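You operate a simulated robot arm through the tools that you are given. There is no shell and no other tool. Be economical: measure what you need, move in short steps, check, and stop when the job is done.

The job below is to be done with a simulated two-armed robot. You get a single attempt, and the scene is never put back.

JOB
Stack the white cup in the red cup, wipe the dust off the bench and lay both dividers flat.
Fine: use the cloth and put it back. What is to be rubbed or washed off counts as gone when no trace of it is left.

Only the result counts: the job must be done as asked and must still hold three seconds after the hand-in. Knocking over, shifting, dropping, spilling or breaking anything else fails it. Flat cloth is picked up by pressing the open fingertips on it (5 to 10 N) and closing them slowly along it; thin cloth reads only 2 to 8 mm in the jaws.

ROBOT AND FRAMES
Two 7-joint arms with two-finger parallel grippers on one trunk, on a base that drives. Base frame: it is fixed to the floor where the robot stands at the start and does not move with it; the origin is under the middle of the robot, x ahead of it, y to its left, z up; the surface under the hand at the start is at about z = 0.78. Lengths are in m, angles in rad, forces in N, time in s.
The left shoulder is at the start at [0.069, 0.182, 1.111], the right one opposite. With the tool pointing down near the work surface each hand reaches from about 0.28 to 0.74 m from the robot's upright axis, wherever it stands, measured 20 degrees to its own side. Places, roughly: dust on the bench [0.5, -1.3, 0.8]; folded cloth [0.75, -1, 0.75]; left divider of the packing board [0.6, -1.7, 0.8]; right divider of the packing board [0.6, -1.8, 0.8]. Payload 3.91 kg a hand.
The TCP of each hand is the grasp point between the finger pads, 0.03 m short of the fingertips. In the tool frame z runs along the fingers and y along their closing line. The gripper opens to 0.11 m. The fingers are 0.02 m wide and 0.01 m thick; the gripper's body (0.048 by 0.112 m) begins 0.055 m behind the TCP.
Orientation is told as [roll, pitch, yaw] about the base's x, y, z axes, in that order, counted from this pose: with the fingers straight down and closing along the base's y, the tool's x points along the base's -x, its y along +y and its z along -z.

CONTROLS
- The arms move only by the tool step_arm. It takes "left_steps", "right_steps" or both (then of equal length, played together; a hand with none holds still); each is a list of rows, each a list of 7 numbers: the shift along the tool's x, y, z in m, then the turn, a rotation vector about the tool's x, y, z in degrees, then the opening, from 0 (shut) to 1 (fully open). In form: [[dx, dy, dz, wx, wy, wz, grip], ...]. A call has 1 to 12 rows; each row is the pose to reach, as a shift and turn from the pose commanded when the call began, along the tool's axes at that moment. A row lasts 0.2 s, in which the tool goes at most 0.05 m and 0.15 rad; a call with a longer step from one row to the next is refused whole, and so is a gripper value outside its range. Where a pose cannot be reached the arm comes as near as it can. A force on the tool above 90 N (or 10 N above the force at the start of the call, whichever is more), or a blocked arm, ends the call early, and 0.2 s more pass. Each finger travels about 0.072 m/s and halts on what it meets, pressing with about 44 N; the grip force reading is that of the motor and also rises with nothing between the fingers. The clock runs only during rows and for 0.2 s after the last one: add rows that repeat a pose to give the fingers time. It gives the time, the measured TCP pose, the force on the tool (base axes), the opening and the grip force at its end, in the units of the frame above (readings bear some noise), with the torque about the TCP (base axes, N m) and any sound that the robot's microphone picked up.
- Cameras (640 x 400 px; columns grow to the right, rows downward): "scene" is now at [0.1927, 0.0004, 1.3131]; the picture's right is [-0.01, -1.00, 0.00], its down [-0.50, 0.01, -0.87] and it looks along [0.87, -0.01, -0.50] (base axes); focal length 214 px, centre (320, 200). "left" rides on the left gripper at [0.073, -0.017, -0.103] in its tool frame; the picture's right is [0.23, 0.97, 0.00], its down [-0.76, 0.18, -0.62] and it looks along [-0.61, 0.14, 0.78] (tool axes); focal length 222 px, centre (320, 200). "right" rides on the right gripper at [0.072, 0.017, -0.103] in its tool frame; the picture's right is [-0.23, 0.97, 0.00], its down [-0.76, -0.18, -0.62] and it looks along [-0.61, -0.14, 0.78] (tool axes); focal length 222 px, centre (320, 200). There is no depth. A picture from a camera that has moved, and an enlarged one, comes with that camera's place and axes in the base frame and with its lens. The place of the scene camera against the robot may be out by one fixed shift of up to 0.025 m in any direction.
- camera(camera): a new picture of that camera. The clock stands still meanwhile.
- move_column(by): slides the trunk up (or, below 0, down) by that many m; the arms and the scene camera ride with it, the base frame stays. It gives what a move gives, with no picture.
- steer(legs): drives the robot by 1 to 6 legs, each [ahead, left, turn to the left] in m, m and rad, along the robot's own axes; the way and the turn of a leg run together, so that a leg with both is an arc; at most 1.5 m and 3.142 rad a leg. The arms and the cameras ride along, it lands a little off, and it stops where it bumps. It gives what a move gives.
- head_to(pan, tilt): turns the head with the scene camera to pan (to the left, within 1.396 rad either way) and tilt (down, from -0.506 to 1.204), counted from straight ahead of the robot. It gives what a move gives.
- enlarge(camera, box): a new picture of the part [left, top, right, bottom] of that camera's present view, enlarged. The clock stands still meanwhile.
- finish_job(): hands the job in; it is judged then, once.

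Go step by step. Nothing tells you exact positions but the pictures and the camera data: compare them with the known pose of the tool, close in by small moves and look again before you grip or let go. The budget is 120 turns and 88 pictures, counting those below and the enlarged ones. Unless the task says otherwise, let go and move clear before handing in, and close with one line.

The tools are called after "Call:" as a command line: name --argument value ..., lists and objects as JSON in quotes. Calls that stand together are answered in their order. step_arm: Moves the arms, as the interface text tells. Its arguments: {"type":"object","properties":{"left_steps":{"type":"array","items":{"type":"array","items":{"type":"number"}}},"right_steps":{"type":"array","items":{"type":"array","items":{"type":"number"}}}},"required":[]} The other tools are called the same way: move_column (by) slides the trunk up or down; steer (legs) drives the base; head_to (pan, tilt) turns the head that bears the scene camera; camera (camera) takes a picture; enlarge (camera, box) takes an enlarged picture of a part of a camera's view; finish_job () hands the job in.

At the start:

```text
t: 0.0
left_ee_pos: [0.4151, 0.1209, 1.1849]
left_tcp_rot: [0.001, -0.001, 0.002]
left_contact_force: [0.2, -0.7, 0.2]
left_torque: [-0.03, 0.02, -0.01]
left_grip_width: 0.1101
left_grasp_force: 0.1
right_ee_pos: [0.4097, -0.1389, 1.2383]
right_tcp_rot: [-0.001, 0.0, -0.001]
right_contact_force: [-0.4, 1.0, 0.2]
right_torque: [0.0, 0.02, -0.03]
right_grip_width: 0.1102
right_grasp_force: 0.1
trunk travel left (down, up): [-0.375, 0.139]
robot x, y, heading: [-0.0017, 0.0029, 0.003]
head pan, tilt: [-0.014, 0.525]
```

scene: 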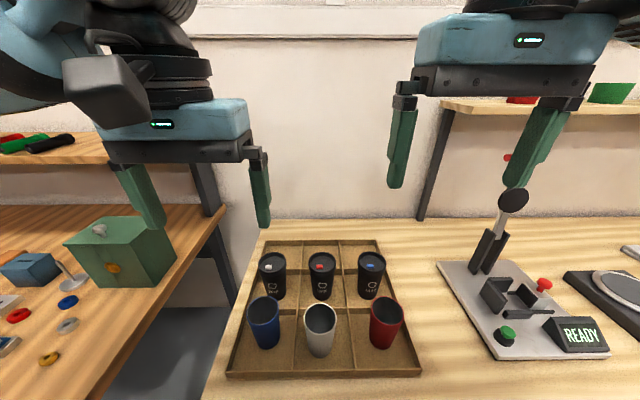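
right: 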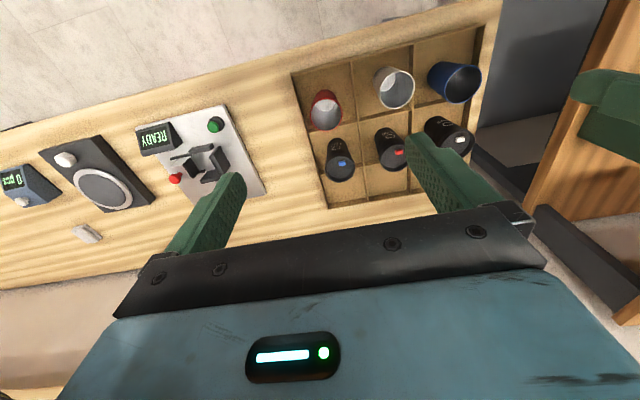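
left: 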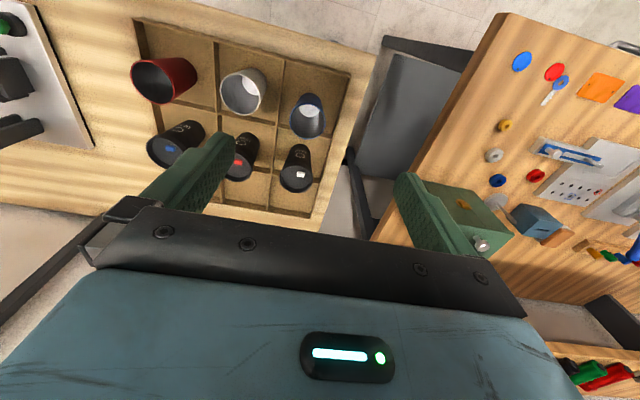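

I see the tray with blue, white and red cups in the front row, and the white one sits near [0.46, 0]. I'll zoom in to measure.

Call:
enlarge --camera "scene" --box '[220, 230, 440, 390]'

Call:
enlarge --camera "left" --box '[100, 10, 380, 210]'

Call:
enlarge --camera "right" --box '[260, 20, 520, 220]'

```text
2.50 times, centred on (330, 310) of scene
camera zoom: at [0.1927, 0.0004, 1.3131], right [-0.01, -1.0, 0.0], down [-0.5, 0.01, -0.87], along [0.87, -0.01, -0.5], focal length 536 px, centre (295, -75)
```

zoom: 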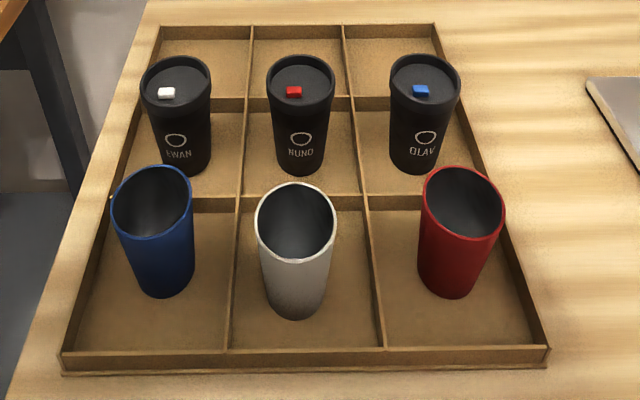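

```text
2.00 times, centred on (240, 110) of left
camera zoom: at [0.3424, 0.1046, 1.2905], right [-0.23, 0.97, 0.0], down [0.76, 0.18, 0.62], along [0.61, 0.14, -0.78], focal length 444 px, centre (480, 380)
```

zoom: 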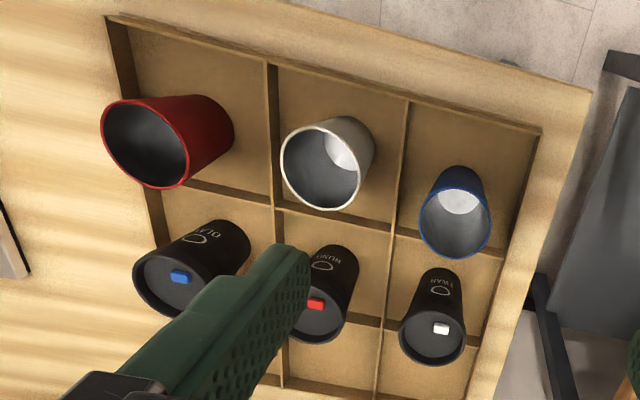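

```text
2.00 times, centred on (390, 120) of right
camera zoom: at [0.3358, -0.1219, 1.3415], right [0.23, 0.97, 0.0], down [0.76, -0.18, 0.62], along [0.61, -0.14, -0.78], focal length 444 px, centre (180, 360)
```

zoom: 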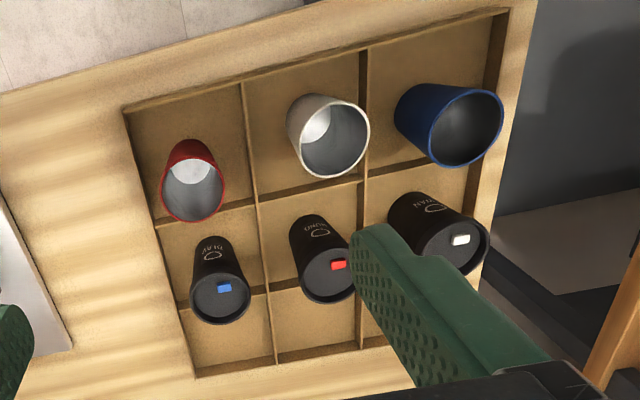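

By triangulating from the two wrist cameras, I put the white rim centre at about (0.464, -0.004, 0.89) and the red one at about (0.479, -0.141, 0.893). I'll move the left arm aside and bring the right hand above the white cup.

Call:
step_arm --left_steps '[[0, 0.04, 0, 0, 0, 0, 1], [0, 0.08, 0, 0, 0, 0, 1], [0, 0.12, 0, 0, 0, 0, 1], [0, 0.14, 0, 0, 0, 0, 1], [0, 0.14, 0, 0, 0, 0, 1], [0, 0.14, 0, 0, 0, 0, 1], [0, 0.14, 0, 0, 0, 0, 1], [0, 0.14, 0, 0, 0, 0, 1], [0, 0.14, 0, 0, 0, 0, 1], [0, 0.14, 0, 0, 0, 0, 1]]' --right_steps '[[-0.01, 0.03, 0.03, 0, 0, 0, 1], [-0.03, 0.06, 0.05, 0, 0, 0, 1], [-0.045, 0.09, 0.08, 0, 0, 0, 1], [-0.054, 0.12, 0.11, 0, 0, 0, 1], [-0.054, 0.135, 0.15, 0, 0, 0, 1], [-0.054, 0.135, 0.19, 0, 0, 0, 1], [-0.054, 0.135, 0.23, 0, 0, 0, 1], [-0.054, 0.135, 0.26, 0, 0, 0, 1], [-0.054, 0.135, 0.26, 0, 0, 0, 1], [-0.054, 0.135, 0.26, 0, 0, 0, 1]]'

Call:
camera --camera "right"

Call:
camera --camera "scene"

```text
t: 2.2
left_ee_pos: [0.4146, 0.2609, 1.1857]
left_tcp_rot: [-0.001, 0.0, 0.001]
left_contact_force: [0.4, -0.5, -0.4]
left_torque: [0.03, -0.02, 0.02]
left_grip_width: 0.1099
left_grasp_force: 0.0
right_ee_pos: [0.4635, -0.0045, 0.9764]
right_tcp_rot: [0.0, -0.001, 0.0]
right_contact_force: [-0.2, 0.2, 1.0]
right_torque: [0.02, 0.03, -0.04]
right_grip_width: 0.1098
right_grasp_force: 0.0
trunk travel left (down, up): [-0.375, 0.139]
robot x, y, heading: [-0.0011, 0.0007, -0.001]
head pan, tilt: [-0.014, 0.525]
```

```text
81 pictures are left
camera right: at [0.3901, 0.0121, 1.0803], right [0.23, 0.97, 0.0], down [0.76, -0.18, 0.62], along [0.61, -0.14, -0.78], focal length 222 px, centre (320, 200)
```

right: 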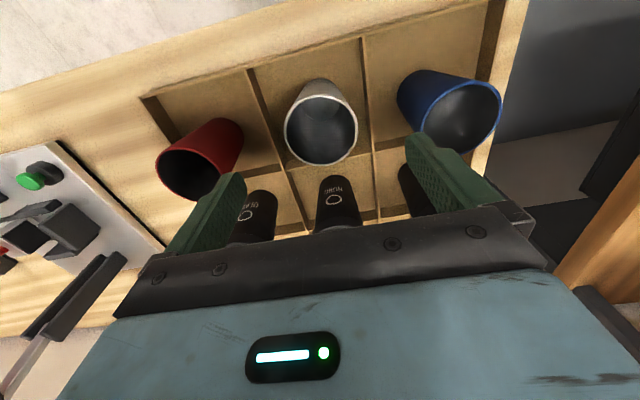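

```text
80 pictures are left
camera scene: at [0.1927, 0.0004, 1.3131], right [-0.01, -1.0, 0.0], down [-0.5, 0.01, -0.87], along [0.86, -0.01, -0.5], focal length 214 px, centre (320, 200)
```

scene: 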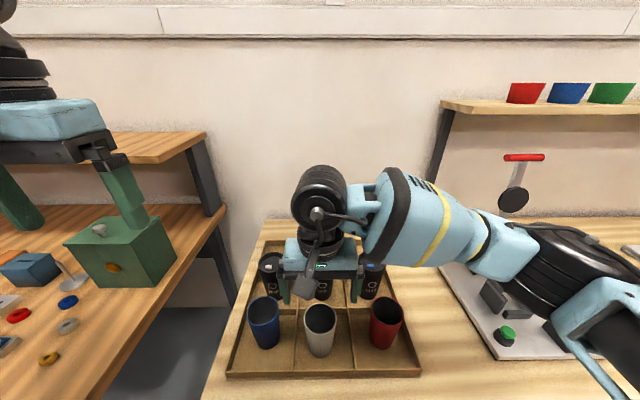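

The hand is centred over the white cup, so I'll lower it to hold just the top 2–3 cm and close.

Call:
step_arm --right_steps '[[0.003, 0.001, 0.03, 0, 0, 0, 1], [0.003, 0.001, 0.06, 0, 0, 0, 1], [0.003, 0.001, 0.078, 0, 0, 0, 1], [0.003, 0.001, 0.078, 0, 0, 0, 1]]'

Call:
camera --camera "right"

Call:
enlarge --camera "scene" --box '[220, 230, 440, 390]'

```text
t: 3.2
left_ee_pos: [0.4157, 0.2595, 1.1858]
left_tcp_rot: [-0.001, 0.0, 0.002]
left_contact_force: [-1.1, -0.2, 0.0]
left_torque: [0.04, -0.02, 0.0]
left_grip_width: 0.1099
left_grasp_force: 0.0
right_ee_pos: [0.4601, -0.0038, 0.9]
right_tcp_rot: [-0.001, -0.001, 0.0]
right_contact_force: [0.2, 0.2, -0.4]
right_torque: [0.02, -0.02, -0.02]
right_grip_width: 0.11
right_grasp_force: 0.1
trunk travel left (down, up): [-0.375, 0.139]
robot x, y, heading: [-0.0018, -0.0003, 0.001]
head pan, tilt: [-0.014, 0.525]
```

```text
79 pictures are left
camera right: at [0.3871, 0.0134, 1.0038], right [0.23, 0.97, 0.0], down [0.76, -0.18, 0.62], along [0.61, -0.14, -0.78], focal length 222 px, centre (320, 200)
```

right: 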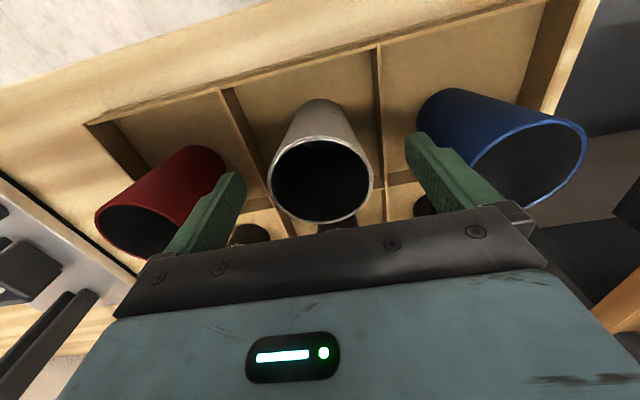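

```text
2.50 times, centred on (330, 310) of scene
camera zoom: at [0.1926, 0.0004, 1.3131], right [-0.01, -1.0, 0.0], down [-0.5, 0.01, -0.87], along [0.87, -0.01, -0.5], focal length 536 px, centre (295, -75)
```

zoom: 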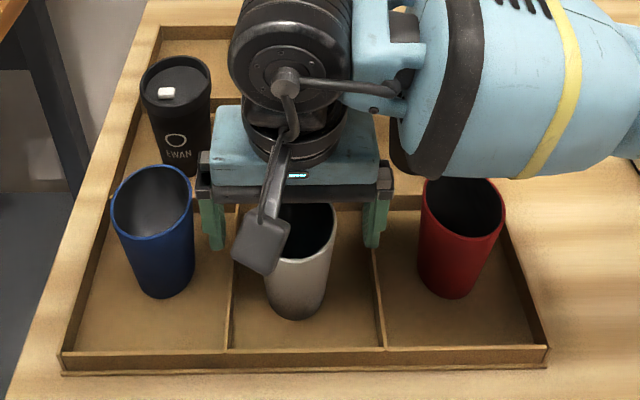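

Fingertips straddle the cup about 2 cm below its rim, so I'm closing now.

Call:
step_arm --right_steps '[[0, 0, 0.003, 0, 0, 0, 0.75], [0, 0, 0.003, 0, 0, 0, 0.6], [0, 0, 0.003, 0, 0, 0, 0.5], [0, 0, 0.003, 0, 0, 0, 0.4], [0, 0, 0.003, 0, 0, 0, 0.4], [0, 0, 0.003, 0, 0, 0, 0.4]]'

```text
t: 4.6
left_ee_pos: [0.4153, 0.2614, 1.1861]
left_tcp_rot: [0.0, 0.0, 0.003]
left_contact_force: [1.1, 0.1, -0.4]
left_torque: [-0.01, 0.03, -0.02]
left_grip_width: 0.1097
left_grasp_force: 0.0
right_ee_pos: [0.4607, -0.0033, 0.8987]
right_tcp_rot: [0.001, 0.0, 0.0]
right_contact_force: [1.0, -0.7, 0.1]
right_torque: [-0.02, -0.08, -0.02]
right_grip_width: 0.0652
right_grasp_force: 10.1
trunk travel left (down, up): [-0.375, 0.139]
robot x, y, heading: [0.0008, 0.0043, -0.002]
head pan, tilt: [-0.014, 0.525]
```

It's gripped at 65 mm. I'll firm up the grip and lift 0.15 m.

Call:
step_arm --right_steps '[[0, 0, 0, 0, 0, 0, 0.3], [0, 0, 0, 0, 0, 0, 0.2], [0, 0, -0.02, 0, 0, 0, 0.2], [0, 0, -0.05, 0, 0, 0, 0.2], [0, 0, -0.08, 0, 0, 0, 0.2], [0, 0, -0.11, 0, 0, 0, 0.2], [0, 0, -0.14, 0, 0, 0, 0.2], [0, 0, -0.155, 0, 0, 0, 0.2], [0, 0, -0.155, 0, 0, 0, 0.2]]'

Call:
camera --camera "right"

Call:
camera --camera "scene"

```text
t: 6.6
left_ee_pos: [0.4144, 0.2602, 1.1866]
left_tcp_rot: [-0.001, 0.0, 0.001]
left_contact_force: [-0.4, -0.4, 0.1]
left_torque: [0.0, 0.0, 0.01]
left_grip_width: 0.1097
left_grasp_force: 0.0
right_ee_pos: [0.4594, -0.0021, 1.0531]
right_tcp_rot: [-0.001, 0.0, -0.001]
right_contact_force: [0.2, 0.2, -1.4]
right_torque: [-0.02, 0.01, 0.01]
right_grip_width: 0.0652
right_grasp_force: 10.2
trunk travel left (down, up): [-0.375, 0.139]
robot x, y, heading: [-0.0023, -0.0025, -0.0]
head pan, tilt: [-0.014, 0.525]
```

```text
77 pictures are left
camera right: at [0.3864, 0.0144, 1.1559], right [0.23, 0.97, 0.0], down [0.76, -0.18, 0.62], along [0.61, -0.14, -0.78], focal length 222 px, centre (320, 200)
```

right: 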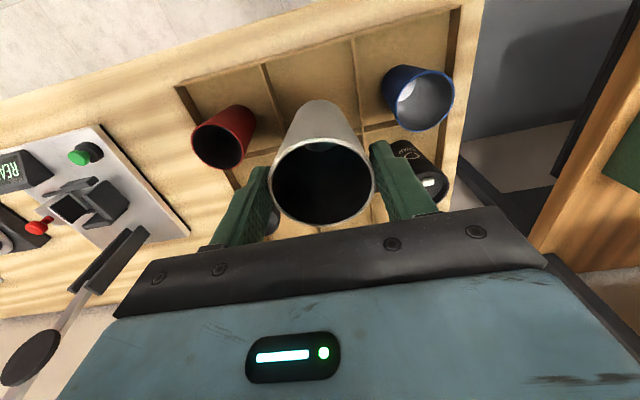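

```text
76 pictures are left
camera scene: at [0.1928, 0.0004, 1.3131], right [-0.01, -1.0, 0.0], down [-0.5, 0.01, -0.87], along [0.86, -0.01, -0.5], focal length 214 px, centre (320, 200)
```

scene: 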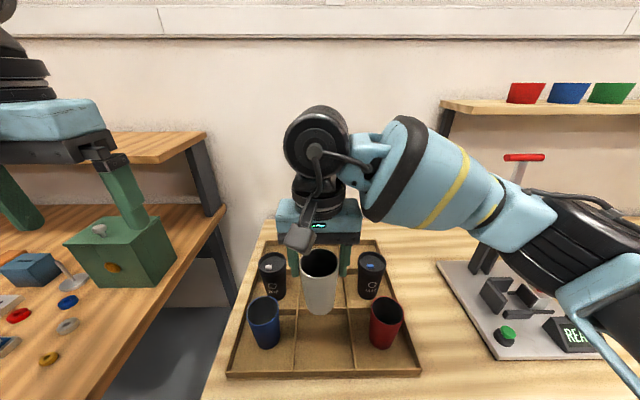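

The white cup is held clear. Next I'll carry it over the red cup at (0.478, -0.138).

Call:
step_arm --right_steps '[[-0.005, -0.04, 0, 0, 0, 0, 0.2], [-0.01, -0.08, 0, 0, 0, 0, 0.2], [-0.017, -0.12, 0, 0, 0, 0, 0.2], [-0.018, -0.136, 0, 0, 0, 0, 0.2], [-0.018, -0.136, 0, 0, 0, 0, 0.2], [-0.018, -0.136, 0, 0, 0, 0, 0.2]]'

Call:
camera --camera "left"

Call:
enlarge --camera "scene" --box '[320, 250, 460, 350]'

Call:
camera --camera "right"

```text
t: 8.0
left_ee_pos: [0.4145, 0.2611, 1.186]
left_tcp_rot: [0.0, 0.0, 0.002]
left_contact_force: [0.0, -0.4, -0.3]
left_torque: [0.0, -0.01, -0.01]
left_grip_width: 0.1101
left_grasp_force: 0.1
right_ee_pos: [0.4786, -0.1407, 1.0522]
right_tcp_rot: [0.0, -0.001, -0.001]
right_contact_force: [0.6, -0.7, -1.8]
right_torque: [0.02, 0.01, 0.04]
right_grip_width: 0.0651
right_grasp_force: 10.0
trunk travel left (down, up): [-0.375, 0.139]
robot x, y, heading: [-0.0036, 0.0005, -0.003]
head pan, tilt: [-0.014, 0.525]
```

```text
75 pictures are left
camera left: at [0.3415, 0.2453, 1.2905], right [-0.23, 0.97, 0.0], down [0.76, 0.18, 0.62], along [0.61, 0.14, -0.78], focal length 222 px, centre (320, 200)
```

left: 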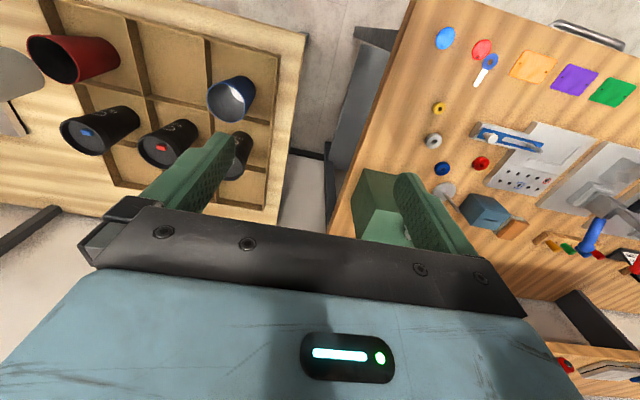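

```text
4.00 times, centred on (390, 300) of scene
camera zoom: at [0.1928, 0.0003, 1.3131], right [-0.01, -1.0, 0.0], down [-0.5, 0.01, -0.87], along [0.86, -0.01, -0.5], focal length 858 px, centre (40, -200)
```

zoom: 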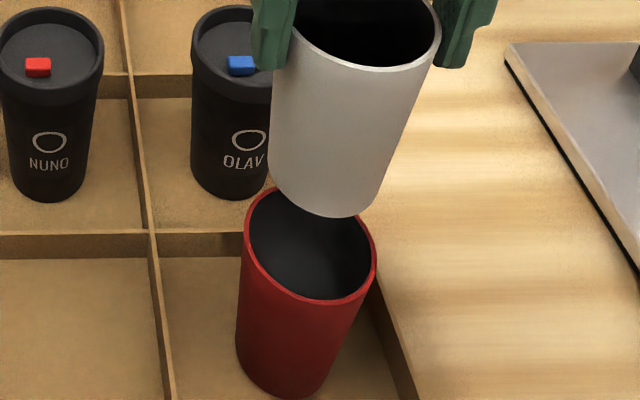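

```text
73 pictures are left
camera right: at [0.4055, -0.1237, 1.1552], right [0.23, 0.97, 0.0], down [0.76, -0.18, 0.62], along [0.61, -0.14, -0.78], focal length 222 px, centre (320, 200)
```

right: 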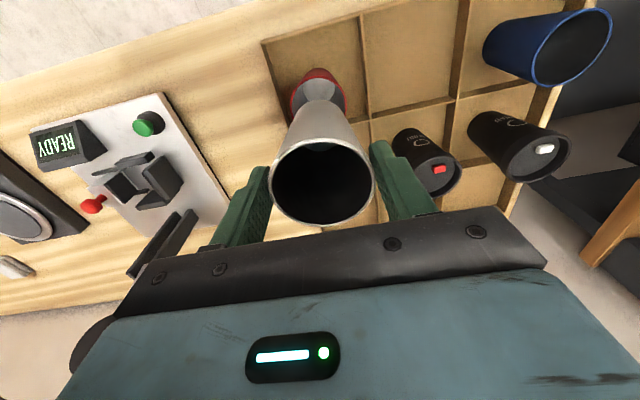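

From the wrist and scene views the red cup centre is at about (0.477, -0.141), almost directly under the white one. I'll lower 0.04 m to just above the rim and check.

Call:
step_arm --right_steps '[[0, -0.001, 0.02, 0, 0, 0, 0.2], [0.001, -0.002, 0.04, 0, 0, 0, 0.2], [0.001, -0.002, 0.04, 0, 0, 0, 0.2]]'

Call:
enlarge --camera "scene" --box '[320, 250, 460, 350]'

Call:
enlarge --camera "right" --box '[240, 20, 400, 120]'

```text
t: 8.8
left_ee_pos: [0.4142, 0.262, 1.1857]
left_tcp_rot: [0.0, 0.001, 0.002]
left_contact_force: [0.1, 0.1, -0.7]
left_torque: [0.01, 0.01, -0.03]
left_grip_width: 0.1098
left_grasp_force: 0.0
right_ee_pos: [0.4761, -0.141, 1.0125]
right_tcp_rot: [0.001, 0.0, 0.0]
right_contact_force: [-0.3, -1.1, -1.7]
right_torque: [0.0, 0.03, 0.04]
right_grip_width: 0.0655
right_grasp_force: 9.4
trunk travel left (down, up): [-0.375, 0.139]
robot x, y, heading: [-0.0004, 0.0023, 0.004]
head pan, tilt: [-0.014, 0.525]
```

```text
4.00 times, centred on (390, 300) of scene
camera zoom: at [0.1927, 0.0005, 1.3131], right [-0.01, -1.0, 0.0], down [-0.5, 0.01, -0.87], along [0.87, -0.01, -0.5], focal length 858 px, centre (40, -200)
```

zoom: 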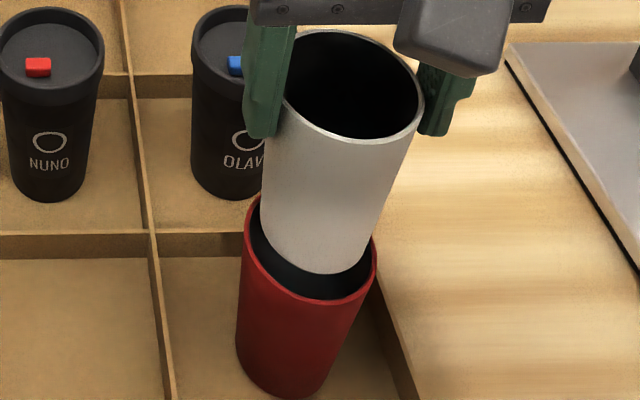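

```text
4.00 times, centred on (320, 70) of right
camera zoom: at [0.4026, -0.1241, 1.1159], right [0.23, 0.97, 0.0], down [0.76, -0.18, 0.62], along [0.61, -0.14, -0.78], focal length 888 px, centre (320, 720)
```

zoom: 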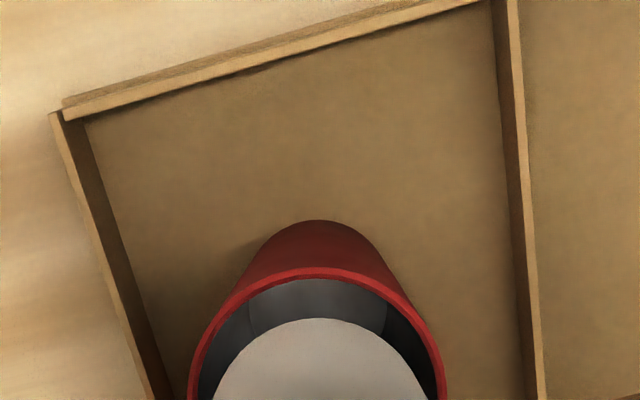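

The cups look aligned from both views. I'll lower in stages while watching the force.

Call:
step_arm --right_steps '[[0, 0, 0.015, 0, 0, 0, 0.2], [0, 0, 0.03, 0, 0, 0, 0.2], [0, 0, 0.045, 0, 0, 0, 0.2], [0, 0, 0.045, 0, 0, 0, 0.2]]'

Call:
enlarge --camera "scene" --box '[320, 250, 460, 350]'

```text
t: 9.8
left_ee_pos: [0.4145, 0.2608, 1.1874]
left_tcp_rot: [-0.001, -0.001, 0.003]
left_contact_force: [0.5, -0.2, 0.2]
left_torque: [-0.01, 0.01, 0.02]
left_grip_width: 0.1102
left_grasp_force: 0.1
right_ee_pos: [0.477, -0.1402, 0.9676]
right_tcp_rot: [-0.001, -0.001, -0.001]
right_contact_force: [0.0, -0.6, -1.0]
right_torque: [0.01, 0.04, -0.02]
right_grip_width: 0.0651
right_grasp_force: 9.5
trunk travel left (down, up): [-0.375, 0.139]
robot x, y, heading: [0.0008, 0.0018, -0.0]
head pan, tilt: [-0.014, 0.525]
```

```text
4.00 times, centred on (390, 300) of scene
camera zoom: at [0.1927, 0.0004, 1.3131], right [-0.01, -1.0, 0.0], down [-0.5, 0.01, -0.87], along [0.87, -0.01, -0.5], focal length 858 px, centre (40, -200)
```

zoom: 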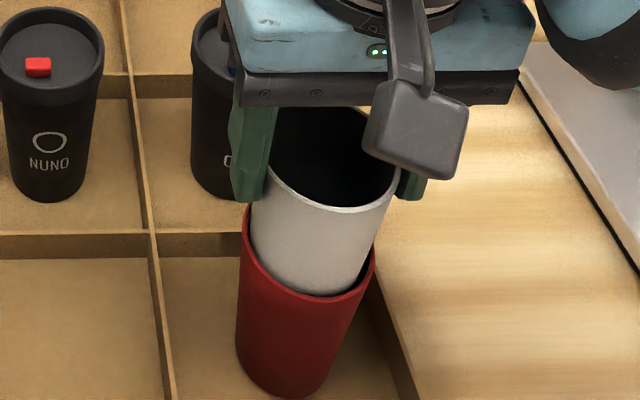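

It is entering freely with no force, so I'll continue in small steps.

Call:
step_arm --right_steps '[[-0.001, 0, 0.008, 0, 0, 0, 0.2], [-0.001, 0, 0.016, 0, 0, 0, 0.2], [-0.001, 0, 0.024, 0, 0, 0, 0.2], [-0.001, 0, 0.024, 0, 0, 0, 0.2]]'

Call:
enlarge --camera "scene" --box '[320, 250, 460, 350]'

```text
t: 10.8
left_ee_pos: [0.4142, 0.2619, 1.1857]
left_tcp_rot: [-0.002, 0.001, 0.002]
left_contact_force: [-0.6, 0.1, -0.5]
left_torque: [0.01, 0.02, -0.04]
left_grip_width: 0.1099
left_grasp_force: 0.2
right_ee_pos: [0.4766, -0.1383, 0.939]
right_tcp_rot: [0.0, 0.007, 0.001]
right_contact_force: [-1.2, -1.4, 7.0]
right_torque: [0.03, 0.1, 0.06]
right_grip_width: 0.0652
right_grasp_force: 10.5
trunk travel left (down, up): [-0.375, 0.139]
robot x, y, heading: [0.0009, 0.0004, -0.0]
head pan, tilt: [-0.014, 0.525]
```

```text
4.00 times, centred on (390, 300) of scene
camera zoom: at [0.1924, 0.001, 1.3128], right [-0.01, -1.0, 0.0], down [-0.5, 0.01, -0.87], along [0.87, -0.01, -0.5], focal length 858 px, centre (40, -200)
```

zoom: 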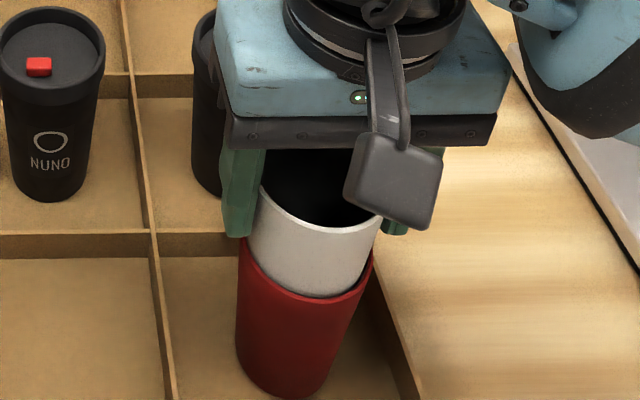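

There's a light 7 N contact, so it is seated or nearly. I'll open the fingers and watch it settle.

Call:
step_arm --right_steps '[[0, 0, 0, 0, 0, 0, 0.62], [0, 0, 0, 0, 0, 0, 0.7], [0, 0, 0, 0, 0, 0, 0.85], [0, 0, 0, 0, 0, 0, 0.85], [0, 0, -0.04, 0, 0, 0, 0.85], [0, 0, -0.08, 0, 0, 0, 0.85], [0, 0, -0.12, 0, 0, 0, 0.85], [0, 0, -0.16, 0, 0, 0, 0.85], [0, 0, -0.2, 0, 0, 0, 0.85], [0, 0, -0.2, 0, 0, 0, 0.85]]'

Call:
enlarge --camera "scene" --box '[220, 230, 440, 390]'

Call:
camera --camera "right"

```text
t: 13.0
left_ee_pos: [0.4149, 0.2612, 1.1855]
left_tcp_rot: [0.0, -0.002, 0.002]
left_contact_force: [-0.1, 0.1, 0.1]
left_torque: [-0.01, 0.01, 0.0]
left_grip_width: 0.11
left_grasp_force: 0.1
right_ee_pos: [0.4788, -0.1416, 1.1419]
right_tcp_rot: [0.0, 0.0, 0.001]
right_contact_force: [0.5, 1.0, -0.8]
right_torque: [-0.01, 0.02, 0.0]
right_grip_width: 0.0935
right_grasp_force: 0.0
trunk travel left (down, up): [-0.375, 0.139]
robot x, y, heading: [-0.0007, -0.0011, -0.001]
head pan, tilt: [-0.014, 0.525]
```

```text
2.50 times, centred on (330, 310) of scene
camera zoom: at [0.1931, 0.0002, 1.313], right [-0.01, -1.0, 0.0], down [-0.5, 0.01, -0.86], along [0.86, -0.01, -0.5], focal length 536 px, centre (295, -75)
```

zoom: 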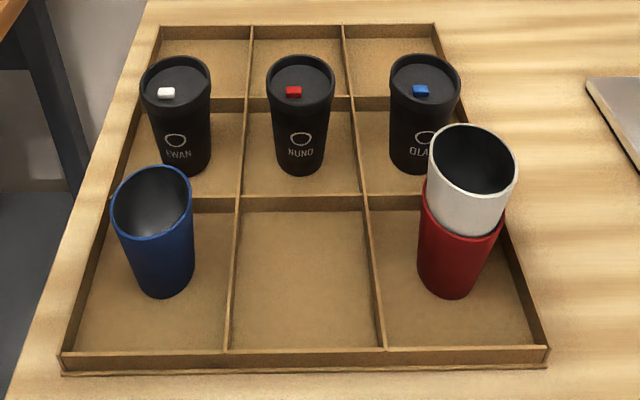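

```text
67 pictures are left
camera right: at [0.4057, -0.1244, 1.2447], right [0.23, 0.97, 0.0], down [0.76, -0.18, 0.62], along [0.61, -0.14, -0.78], focal length 222 px, centre (320, 200)
```

right: 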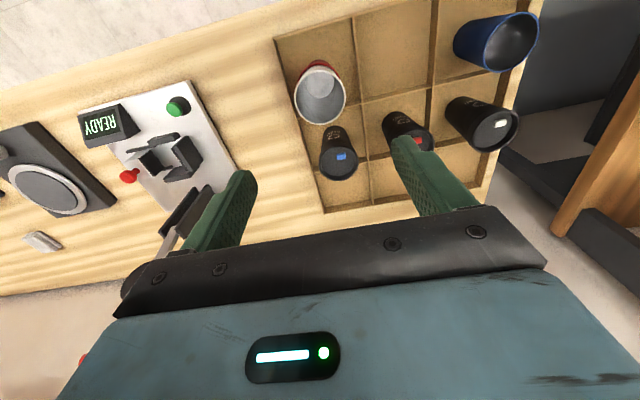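

The stack is done and standing straight. I'll retract the hands and look right toward the dust, cloth and packing board.

Call:
step_arm --right_steps '[[0.03, 0, -0.03, 0, 0, 0, 0.85], [0.07, 0, -0.06, 0, 0, 0, 0.85], [0.1, 0, -0.09, 0, 0, 0, 0.85], [0.12, 0, -0.1, 0, 0, 0, 0.85]]' --left_steps '[[0, -0.03, 0, 0, 0, 0, 1], [0.02, -0.06, 0, 0, 0, 0, 1], [0.04, -0.08, -0.02, 0, 0, 0, 1], [0.06, -0.08, -0.03, 0, 0, 0, 1]]'

Call:
head_to --pan -1.1 --tilt 0.4

Call:
camera --camera "scene"

```text
t: 14.0
left_ee_pos: [0.3542, 0.1794, 1.2156]
left_tcp_rot: [-0.002, 0.0, 0.001]
left_contact_force: [-0.6, 0.1, 0.0]
left_torque: [-0.03, 0.0, 0.0]
left_grip_width: 0.1102
left_grasp_force: 0.1
right_ee_pos: [0.3571, -0.1401, 1.2432]
right_tcp_rot: [0.0, -0.002, 0.001]
right_contact_force: [0.3, 0.9, -0.5]
right_torque: [0.02, -0.03, -0.01]
right_grip_width: 0.0934
right_grasp_force: 0.1
trunk travel left (down, up): [-0.375, 0.139]
robot x, y, heading: [0.0036, 0.0004, 0.002]
head pan, tilt: [-0.014, 0.525]
```

```text
t: 15.3
left_ee_pos: [0.3556, 0.1789, 1.2162]
left_tcp_rot: [-0.001, 0.001, 0.0]
left_contact_force: [-1.0, 0.8, 0.5]
left_torque: [0.03, -0.04, 0.01]
left_grip_width: 0.1098
left_grasp_force: 0.0
right_ee_pos: [0.3575, -0.1401, 1.2435]
right_tcp_rot: [0.0, 0.0, -0.001]
right_contact_force: [-0.5, 0.2, -0.2]
right_torque: [0.01, 0.01, -0.02]
right_grip_width: 0.0933
right_grasp_force: 0.0
trunk travel left (down, up): [-0.375, 0.139]
robot x, y, heading: [-0.0011, -0.0037, -0.004]
head pan, tilt: [-1.1, 0.4]
```

```text
66 pictures are left
camera scene: at [0.1444, -0.0809, 1.3246], right [-0.89, -0.45, 0.0], down [-0.18, 0.35, -0.92], along [0.42, -0.82, -0.39], focal length 214 px, centre (320, 200)
```

scene: 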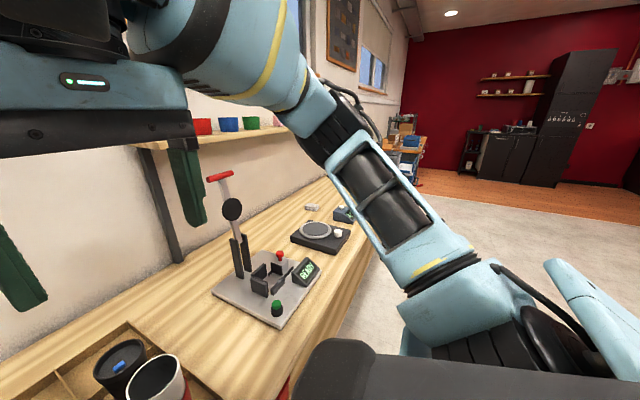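

The way to the right is open floor, and the bench carries a lever station and scales. I'll drive right 0.9 m parallel to the bench, then look.

Call:
steer --legs '[[0, -0.9, 0]]'

Call:
head_to --pan -0.5 --tilt 0.6

Call:
camera --camera "scene"

Call:
camera --camera "right"

```text
t: 23.6
left_ee_pos: [0.3569, -0.7196, 1.2166]
left_tcp_rot: [0.001, 0.001, 0.006]
left_contact_force: [-0.7, 0.5, 0.2]
left_torque: [0.03, 0.0, -0.01]
left_grip_width: 0.1098
left_grasp_force: 0.0
right_ee_pos: [0.3605, -1.0386, 1.2432]
right_tcp_rot: [0.001, -0.002, 0.004]
right_contact_force: [0.1, 0.4, 0.7]
right_torque: [-0.03, -0.02, -0.01]
right_grip_width: 0.0935
right_grasp_force: 0.0
trunk travel left (down, up): [-0.375, 0.139]
robot x, y, heading: [0.0026, -0.9021, 0.006]
head pan, tilt: [-1.1, 0.4]
```

```text
t: 24.6
left_ee_pos: [0.3572, -0.7187, 1.2154]
left_tcp_rot: [0.001, -0.001, 0.008]
left_contact_force: [-0.3, -0.3, 1.0]
left_torque: [0.01, -0.01, 0.03]
left_grip_width: 0.11
left_grasp_force: 0.2
right_ee_pos: [0.3604, -1.039, 1.2442]
right_tcp_rot: [0.0, 0.0, 0.004]
right_contact_force: [1.0, 0.1, -0.5]
right_torque: [0.01, 0.02, 0.01]
right_grip_width: 0.0932
right_grasp_force: 0.0
trunk travel left (down, up): [-0.375, 0.139]
robot x, y, heading: [0.0031, -0.9001, 0.007]
head pan, tilt: [-0.499, 0.6]
```

```text
65 pictures are left
camera scene: at [0.1823, -0.9399, 1.3064], right [-0.47, -0.88, 0.0], down [-0.5, 0.27, -0.83], along [0.73, -0.39, -0.56], focal length 214 px, centre (320, 200)
```

scene: 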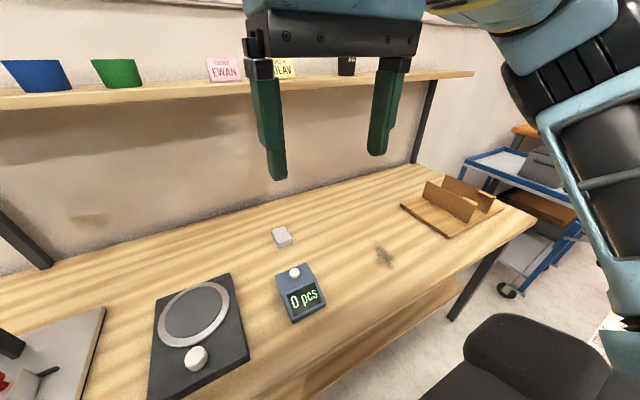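

```text
64 pictures are left
camera right: at [0.2874, -1.0222, 1.3463], right [0.22, 0.97, 0.0], down [0.76, -0.17, 0.62], along [0.61, -0.14, -0.78], focal length 222 px, centre (320, 200)
```

right: 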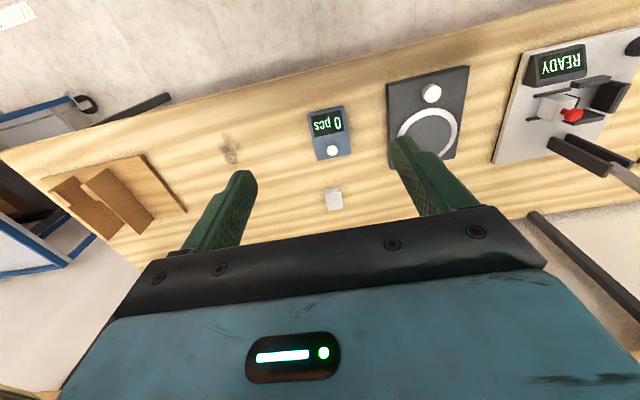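

The folded cloth is at about (0.727, -1.08) and the dust at (0.494, -1.327), with the packing board further right. I'll zoom in on all three.

Call:
enlarge --camera "scene" --box '[250, 215, 330, 265]'

Call:
enlarge --camera "scene" --box '[350, 160, 510, 280]'

Call:
enlarge --camera "right" --box '[30, 100, 350, 280]'

```text
8.00 times, centred on (290, 240) of scene
camera zoom: at [0.1823, -0.9399, 1.3064], right [-0.47, -0.88, 0.0], down [-0.5, 0.27, -0.83], along [0.73, -0.39, -0.56], focal length 1716 px, centre (560, -120)
```

zoom: 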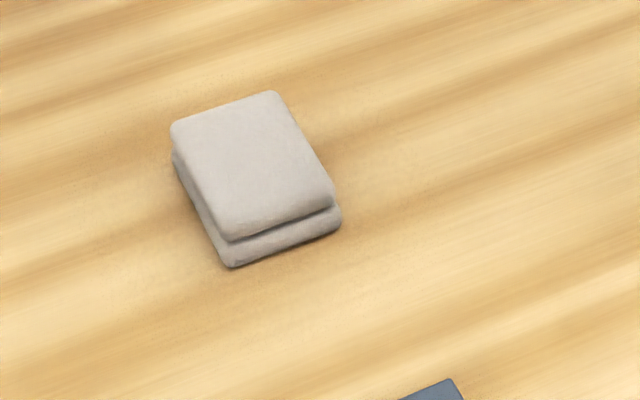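

```text
3.33 times, centred on (430, 220) of scene
camera zoom: at [0.1823, -0.9399, 1.3064], right [-0.47, -0.88, 0.0], down [-0.5, 0.27, -0.83], along [0.73, -0.39, -0.56], focal length 715 px, centre (-47, 133)
```

zoom: 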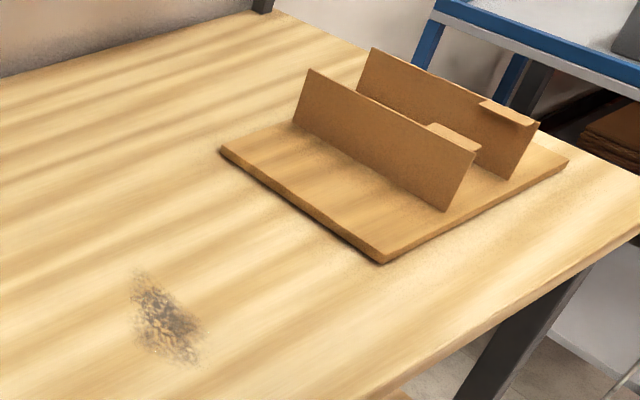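

```text
2.00 times, centred on (190, 190) of right
camera zoom: at [0.2874, -1.0222, 1.3463], right [0.22, 0.97, 0.0], down [0.76, -0.17, 0.62], along [0.61, -0.14, -0.78], focal length 444 px, centre (580, 220)
```

zoom: 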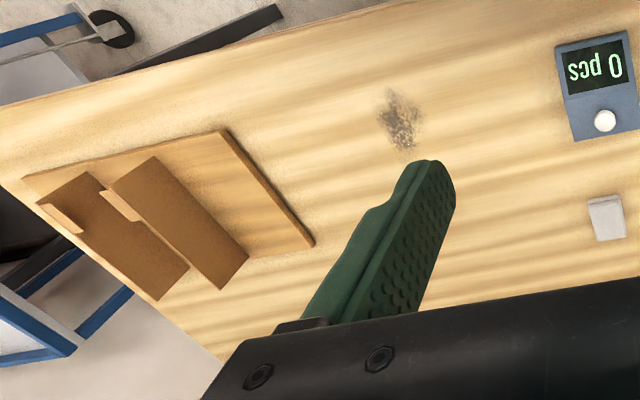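

The cloth is a folded block about 75×48 mm, axis-aligned and centred near (0.715, -1.077). The dust spans x 0.45–0.555, y -1.345 to -1.28. I'll drive a little nearer and bring the right hand over the cloth.

Call:
steer --legs '[[0.05, -0.05, -0.006]]'

Call:
step_arm --right_steps '[[-0.04, 0, 0, 0, 0, 0, 0.85], [-0.08, 0, 0, 0, 0, 0, 0.85], [-0.12, 0, 0, 0, 0, 0, 0.85], [-0.16, 0, 0.02, 0, 0, 0, 0.85], [-0.2, 0, 0.05, 0, 0, 0, 0.85], [-0.24, 0, 0.08, 0, 0, 0, 0.85], [-0.28, 0, 0.12, 0, 0, 0, 0.85], [-0.3, 0, 0.16, 0, 0, 0, 0.85], [-0.3, 0, 0.2, 0, 0, 0, 0.85], [-0.3, 0, 0.24, 0, 0, 0, 0.85], [-0.3, 0, 0.26, 0, 0, 0, 0.85], [-0.3, 0, 0.26, 0, 0, 0, 0.85]]'

Call:
camera --camera "right"

Call:
camera --camera "scene"

```text
t: 25.7
left_ee_pos: [0.4069, -0.7716, 1.2156]
left_tcp_rot: [-0.002, -0.001, 0.002]
left_contact_force: [0.5, -0.3, 1.1]
left_torque: [0.01, 0.02, 0.01]
left_grip_width: 0.11
left_grasp_force: 0.0
right_ee_pos: [0.4096, -1.0918, 1.2436]
right_tcp_rot: [0.001, 0.0, -0.001]
right_contact_force: [0.6, 0.3, -0.7]
right_torque: [0.0, 0.01, -0.02]
right_grip_width: 0.0935
right_grasp_force: 0.0
trunk travel left (down, up): [-0.375, 0.139]
robot x, y, heading: [0.0509, -0.95, -0.0]
head pan, tilt: [-0.499, 0.6]
```

```text
refused: row 7 steps farther than a row can; nothing moved
```

```text
60 pictures are left
camera right: at [0.3364, -1.0741, 1.3463], right [0.23, 0.97, 0.0], down [0.76, -0.18, 0.62], along [0.61, -0.14, -0.78], focal length 222 px, centre (320, 200)
```

right: 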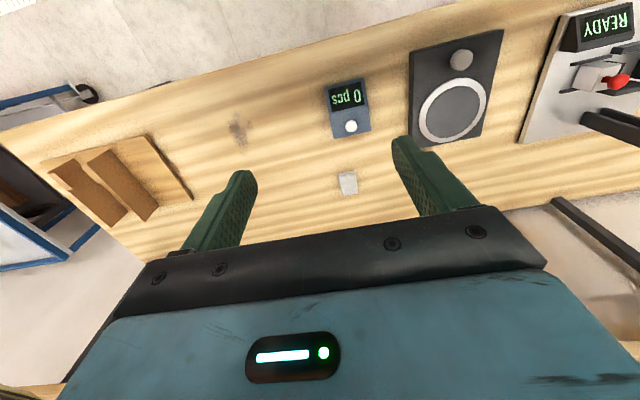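

```text
59 pictures are left
camera scene: at [0.2318, -0.9915, 1.3064], right [-0.48, -0.88, 0.0], down [-0.5, 0.27, -0.83], along [0.72, -0.39, -0.56], focal length 214 px, centre (320, 200)
```

scene: 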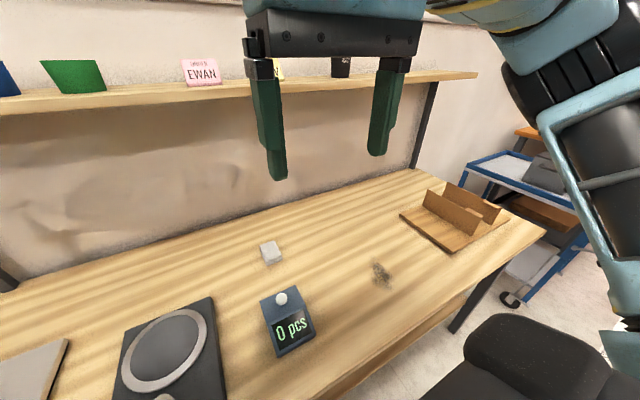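

The step was too long. I'll re-plan with shorter rows, descending first so the hand stays clear of the shelf.

Call:
step_arm --right_steps '[[-0.03, 0, 0.03, 0, 0, 0, 0.85], [-0.06, 0, 0.06, 0, 0, 0, 0.85], [-0.09, 0, 0.09, 0, 0, 0, 0.85], [-0.11, 0.005, 0.125, 0, 0, 0, 0.85], [-0.13, 0.01, 0.16, 0, 0, 0, 0.85], [-0.15, 0.014, 0.2, 0, 0, 0, 0.85], [-0.17, 0.014, 0.24, 0, 0, 0, 0.85], [-0.2, 0.014, 0.27, 0, 0, 0, 0.85], [-0.24, 0.014, 0.29, 0, 0, 0, 0.85], [-0.28, 0.014, 0.3, 0, 0, 0, 0.85], [-0.305, 0.014, 0.31, 0, 0, 0, 0.85], [-0.305, 0.014, 0.31, 0, 0, 0, 0.85]]'

Call:
camera --camera "right"

Call:
camera --camera "scene"

```text
t: 28.3
left_ee_pos: [0.4069, -0.7712, 1.2152]
left_tcp_rot: [-0.001, 0.0, 0.0]
left_contact_force: [0.0, -0.3, 0.9]
left_torque: [0.0, -0.01, 0.03]
left_grip_width: 0.1102
left_grasp_force: 0.0
right_ee_pos: [0.7164, -1.0782, 0.9348]
right_tcp_rot: [0.0, 0.0, 0.002]
right_contact_force: [0.0, 0.3, 0.3]
right_torque: [0.03, 0.0, -0.01]
right_grip_width: 0.0937
right_grasp_force: 0.1
trunk travel left (down, up): [-0.375, 0.139]
robot x, y, heading: [0.0533, -0.953, -0.002]
head pan, tilt: [-0.499, 0.6]
```

```text
58 pictures are left
camera right: at [0.6425, -1.06, 1.0367], right [0.23, 0.97, 0.0], down [0.76, -0.18, 0.62], along [0.61, -0.14, -0.78], focal length 222 px, centre (320, 200)
```

right: 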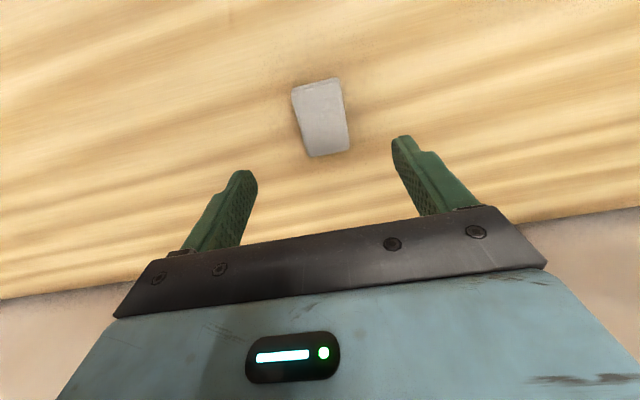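

```text
57 pictures are left
camera scene: at [0.2315, -0.9917, 1.3064], right [-0.48, -0.88, 0.0], down [-0.5, 0.27, -0.83], along [0.72, -0.39, -0.56], focal length 214 px, centre (320, 200)
```

scene: 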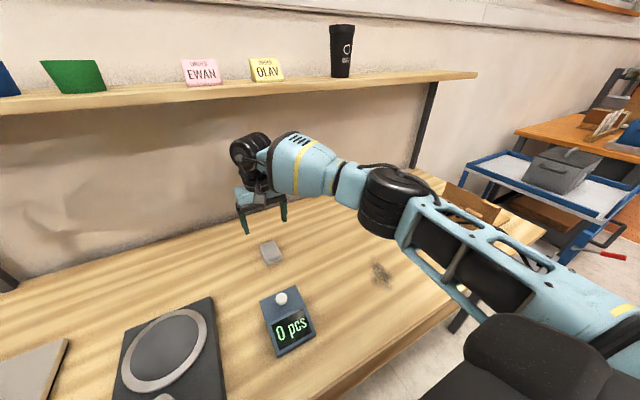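

The cloth is centred under the hand at about (0.72, -1.077). I'll descend beside it in stages.

Call:
step_arm --right_steps '[[-0.002, 0.001, 0.03, 0, 0, 0, 0.85], [-0.003, 0.001, 0.06, 0, 0, 0, 0.85], [-0.003, 0.001, 0.09, 0, 0, 0, 0.85], [-0.003, 0.001, 0.11, 0, 0, 0, 0.85], [-0.003, 0.001, 0.11, 0, 0, 0, 0.85]]'

Call:
camera --camera "right"

Call:
enlarge --camera "scene" --box '[210, 190, 330, 270]'

```text
t: 29.5
left_ee_pos: [0.4077, -0.7713, 1.2161]
left_tcp_rot: [0.0, 0.0, 0.001]
left_contact_force: [-0.5, -0.1, -0.4]
left_torque: [-0.03, 0.0, -0.03]
left_grip_width: 0.11
left_grasp_force: 0.0
right_ee_pos: [0.7198, -1.0763, 0.8226]
right_tcp_rot: [0.001, -0.004, 0.003]
right_contact_force: [0.2, 0.6, -0.8]
right_torque: [0.02, -0.01, 0.01]
right_grip_width: 0.0934
right_grasp_force: 0.0
trunk travel left (down, up): [-0.375, 0.139]
robot x, y, heading: [0.0538, -0.95, 0.003]
head pan, tilt: [-0.499, 0.6]
```

```text
56 pictures are left
camera right: at [0.6466, -1.0586, 0.9255], right [0.23, 0.97, 0.0], down [0.76, -0.18, 0.62], along [0.61, -0.14, -0.78], focal length 222 px, centre (320, 200)
```

right: 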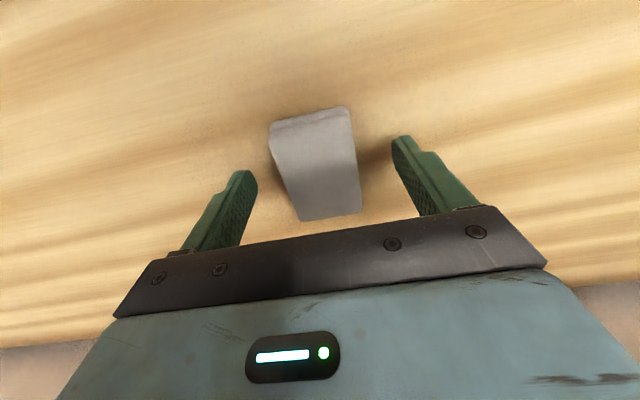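

```text
5.00 times, centred on (270, 230) of scene
camera zoom: at [0.2316, -0.9915, 1.3064], right [-0.48, -0.88, 0.0], down [-0.5, 0.27, -0.83], along [0.72, -0.39, -0.56], focal length 1072 px, centre (570, 50)
```

zoom: 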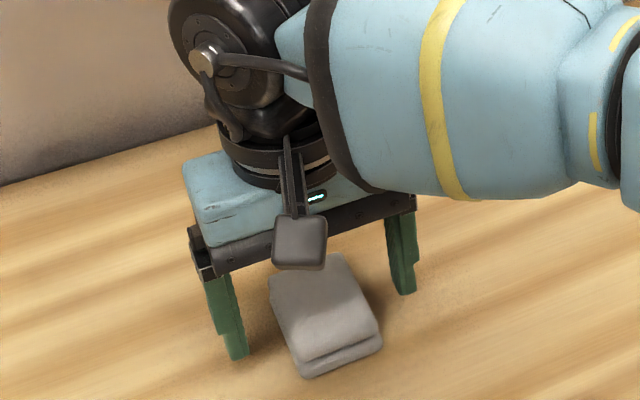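

Fingertips straddle the cloth with tips at z≈0.79. I'll lower a few mm and close gently.

Call:
step_arm --right_steps '[[0.002, 0, 0.003, 0, 0, 0, 0.85], [0.002, 0, 0.006, 0, 0, 0, 0.85], [0.002, 0, 0.006, 0, 0, 0, 0.85]]'

```text
t: 30.3
left_ee_pos: [0.4073, -0.7711, 1.2159]
left_tcp_rot: [-0.003, 0.002, 0.001]
left_contact_force: [-0.8, -0.6, -0.3]
left_torque: [0.03, -0.02, 0.02]
left_grip_width: 0.11
left_grasp_force: 0.1
right_ee_pos: [0.7173, -1.0755, 0.8171]
right_tcp_rot: [-0.001, -0.001, 0.0]
right_contact_force: [-0.6, 0.7, 0.3]
right_torque: [-0.04, 0.02, 0.0]
right_grip_width: 0.0935
right_grasp_force: 0.1
trunk travel left (down, up): [-0.375, 0.139]
robot x, y, heading: [0.0509, -0.9486, -0.005]
head pan, tilt: [-0.499, 0.6]
```

Call:
step_arm --right_steps '[[0, 0, 0, 0, 0, 0, 0.7], [0, 0, 0, 0, 0, 0, 0.55], [0, 0, 0, 0, 0, 0, 0.45], [0, 0, 0, 0, 0, 0, 0.35], [0, 0, 0, 0, 0, 0, 0.3], [0, 0, 0, 0, 0, 0, 0.3], [0, 0, 0, 0, 0, 0, 0.3]]'

Call:
camera --camera "right"

```text
t: 31.9
left_ee_pos: [0.4075, -0.7711, 1.2153]
left_tcp_rot: [-0.001, 0.0, 0.0]
left_contact_force: [0.2, -0.3, -0.2]
left_torque: [0.01, 0.03, -0.01]
left_grip_width: 0.1096
left_grasp_force: 0.1
right_ee_pos: [0.7171, -1.0765, 0.8174]
right_tcp_rot: [0.0, -0.001, 0.0]
right_contact_force: [0.0, 1.0, -0.4]
right_torque: [-0.02, 0.0, 0.02]
right_grip_width: 0.0507
right_grasp_force: 44.4
trunk travel left (down, up): [-0.375, 0.139]
robot x, y, heading: [0.0529, -0.9528, 0.002]
head pan, tilt: [-0.499, 0.6]
```

```text
54 pictures are left
camera right: at [0.6437, -1.0585, 0.9204], right [0.23, 0.97, 0.0], down [0.76, -0.18, 0.62], along [0.61, -0.14, -0.78], focal length 222 px, centre (320, 200)
```

right: 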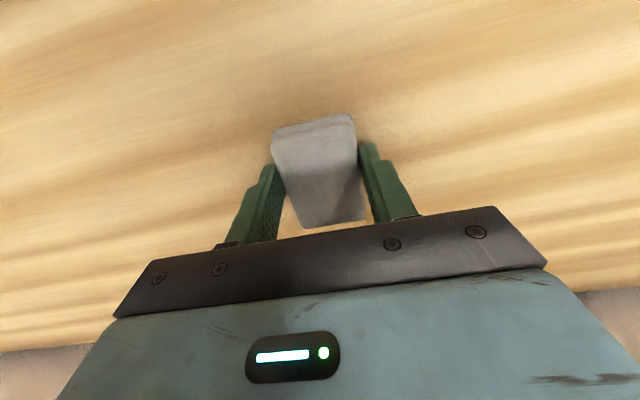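

Cloth is held firmly at 51 mm, 44 N (pick pose TCP 0.717, -1.0763, 0.817). I'll lift it and carry it over the dust.

Call:
step_arm --right_steps '[[0, 0, -0.03, 0, 0, 0, 0.3], [0, 0, -0.06, 0, 0, 0, 0.3], [0, -0.04, -0.08, 0, 0, 0, 0.3], [0.01, -0.085, -0.08, 0, 0, 0, 0.3], [0.03, -0.125, -0.08, 0, 0, 0, 0.3], [0.06, -0.16, -0.08, 0, 0, 0, 0.3], [0.09, -0.19, -0.08, 0, 0, 0, 0.3], [0.12, -0.22, -0.08, 0, 0, 0, 0.3], [0.155, -0.24, -0.08, 0, 0, 0, 0.3], [0.19, -0.24, -0.08, 0, 0, 0, 0.3], [0.19, -0.24, -0.08, 0, 0, 0, 0.3], [0.19, -0.24, -0.08, 0, 0, 0, 0.3]]'

Call:
camera --camera "right"

Call:
enlarge --camera "scene" --box '[280, 180, 480, 305]'

```text
t: 34.5
left_ee_pos: [0.4061, -0.7704, 1.2163]
left_tcp_rot: [0.0, 0.001, 0.002]
left_contact_force: [-0.3, -0.7, 0.5]
left_torque: [0.0, 0.0, -0.03]
left_grip_width: 0.11
left_grasp_force: 0.0
right_ee_pos: [0.5268, -1.3172, 0.898]
right_tcp_rot: [0.0, 0.001, 0.0]
right_contact_force: [-0.3, 0.0, -1.0]
right_torque: [0.0, -0.03, 0.03]
right_grip_width: 0.0505
right_grasp_force: 43.6
trunk travel left (down, up): [-0.375, 0.139]
robot x, y, heading: [0.0517, -0.9498, -0.001]
head pan, tilt: [-0.499, 0.6]
```

```text
53 pictures are left
camera right: at [0.4534, -1.3, 1.0019], right [0.23, 0.97, 0.0], down [0.76, -0.18, 0.62], along [0.61, -0.14, -0.78], focal length 222 px, centre (320, 200)
```

right: 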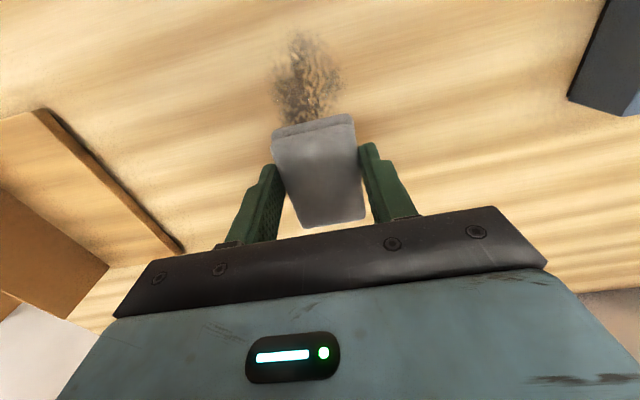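

```text
3.20 times, centred on (380, 242) of scene
camera zoom: at [0.2315, -0.9915, 1.3064], right [-0.48, -0.88, 0.0], down [-0.5, 0.27, -0.83], along [0.72, -0.39, -0.56], focal length 686 px, centre (128, 64)
```

zoom: 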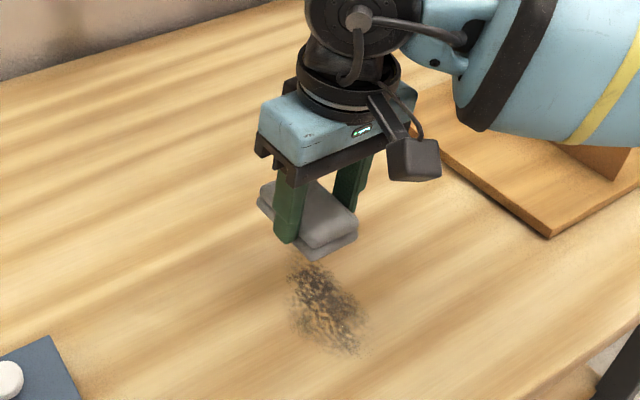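

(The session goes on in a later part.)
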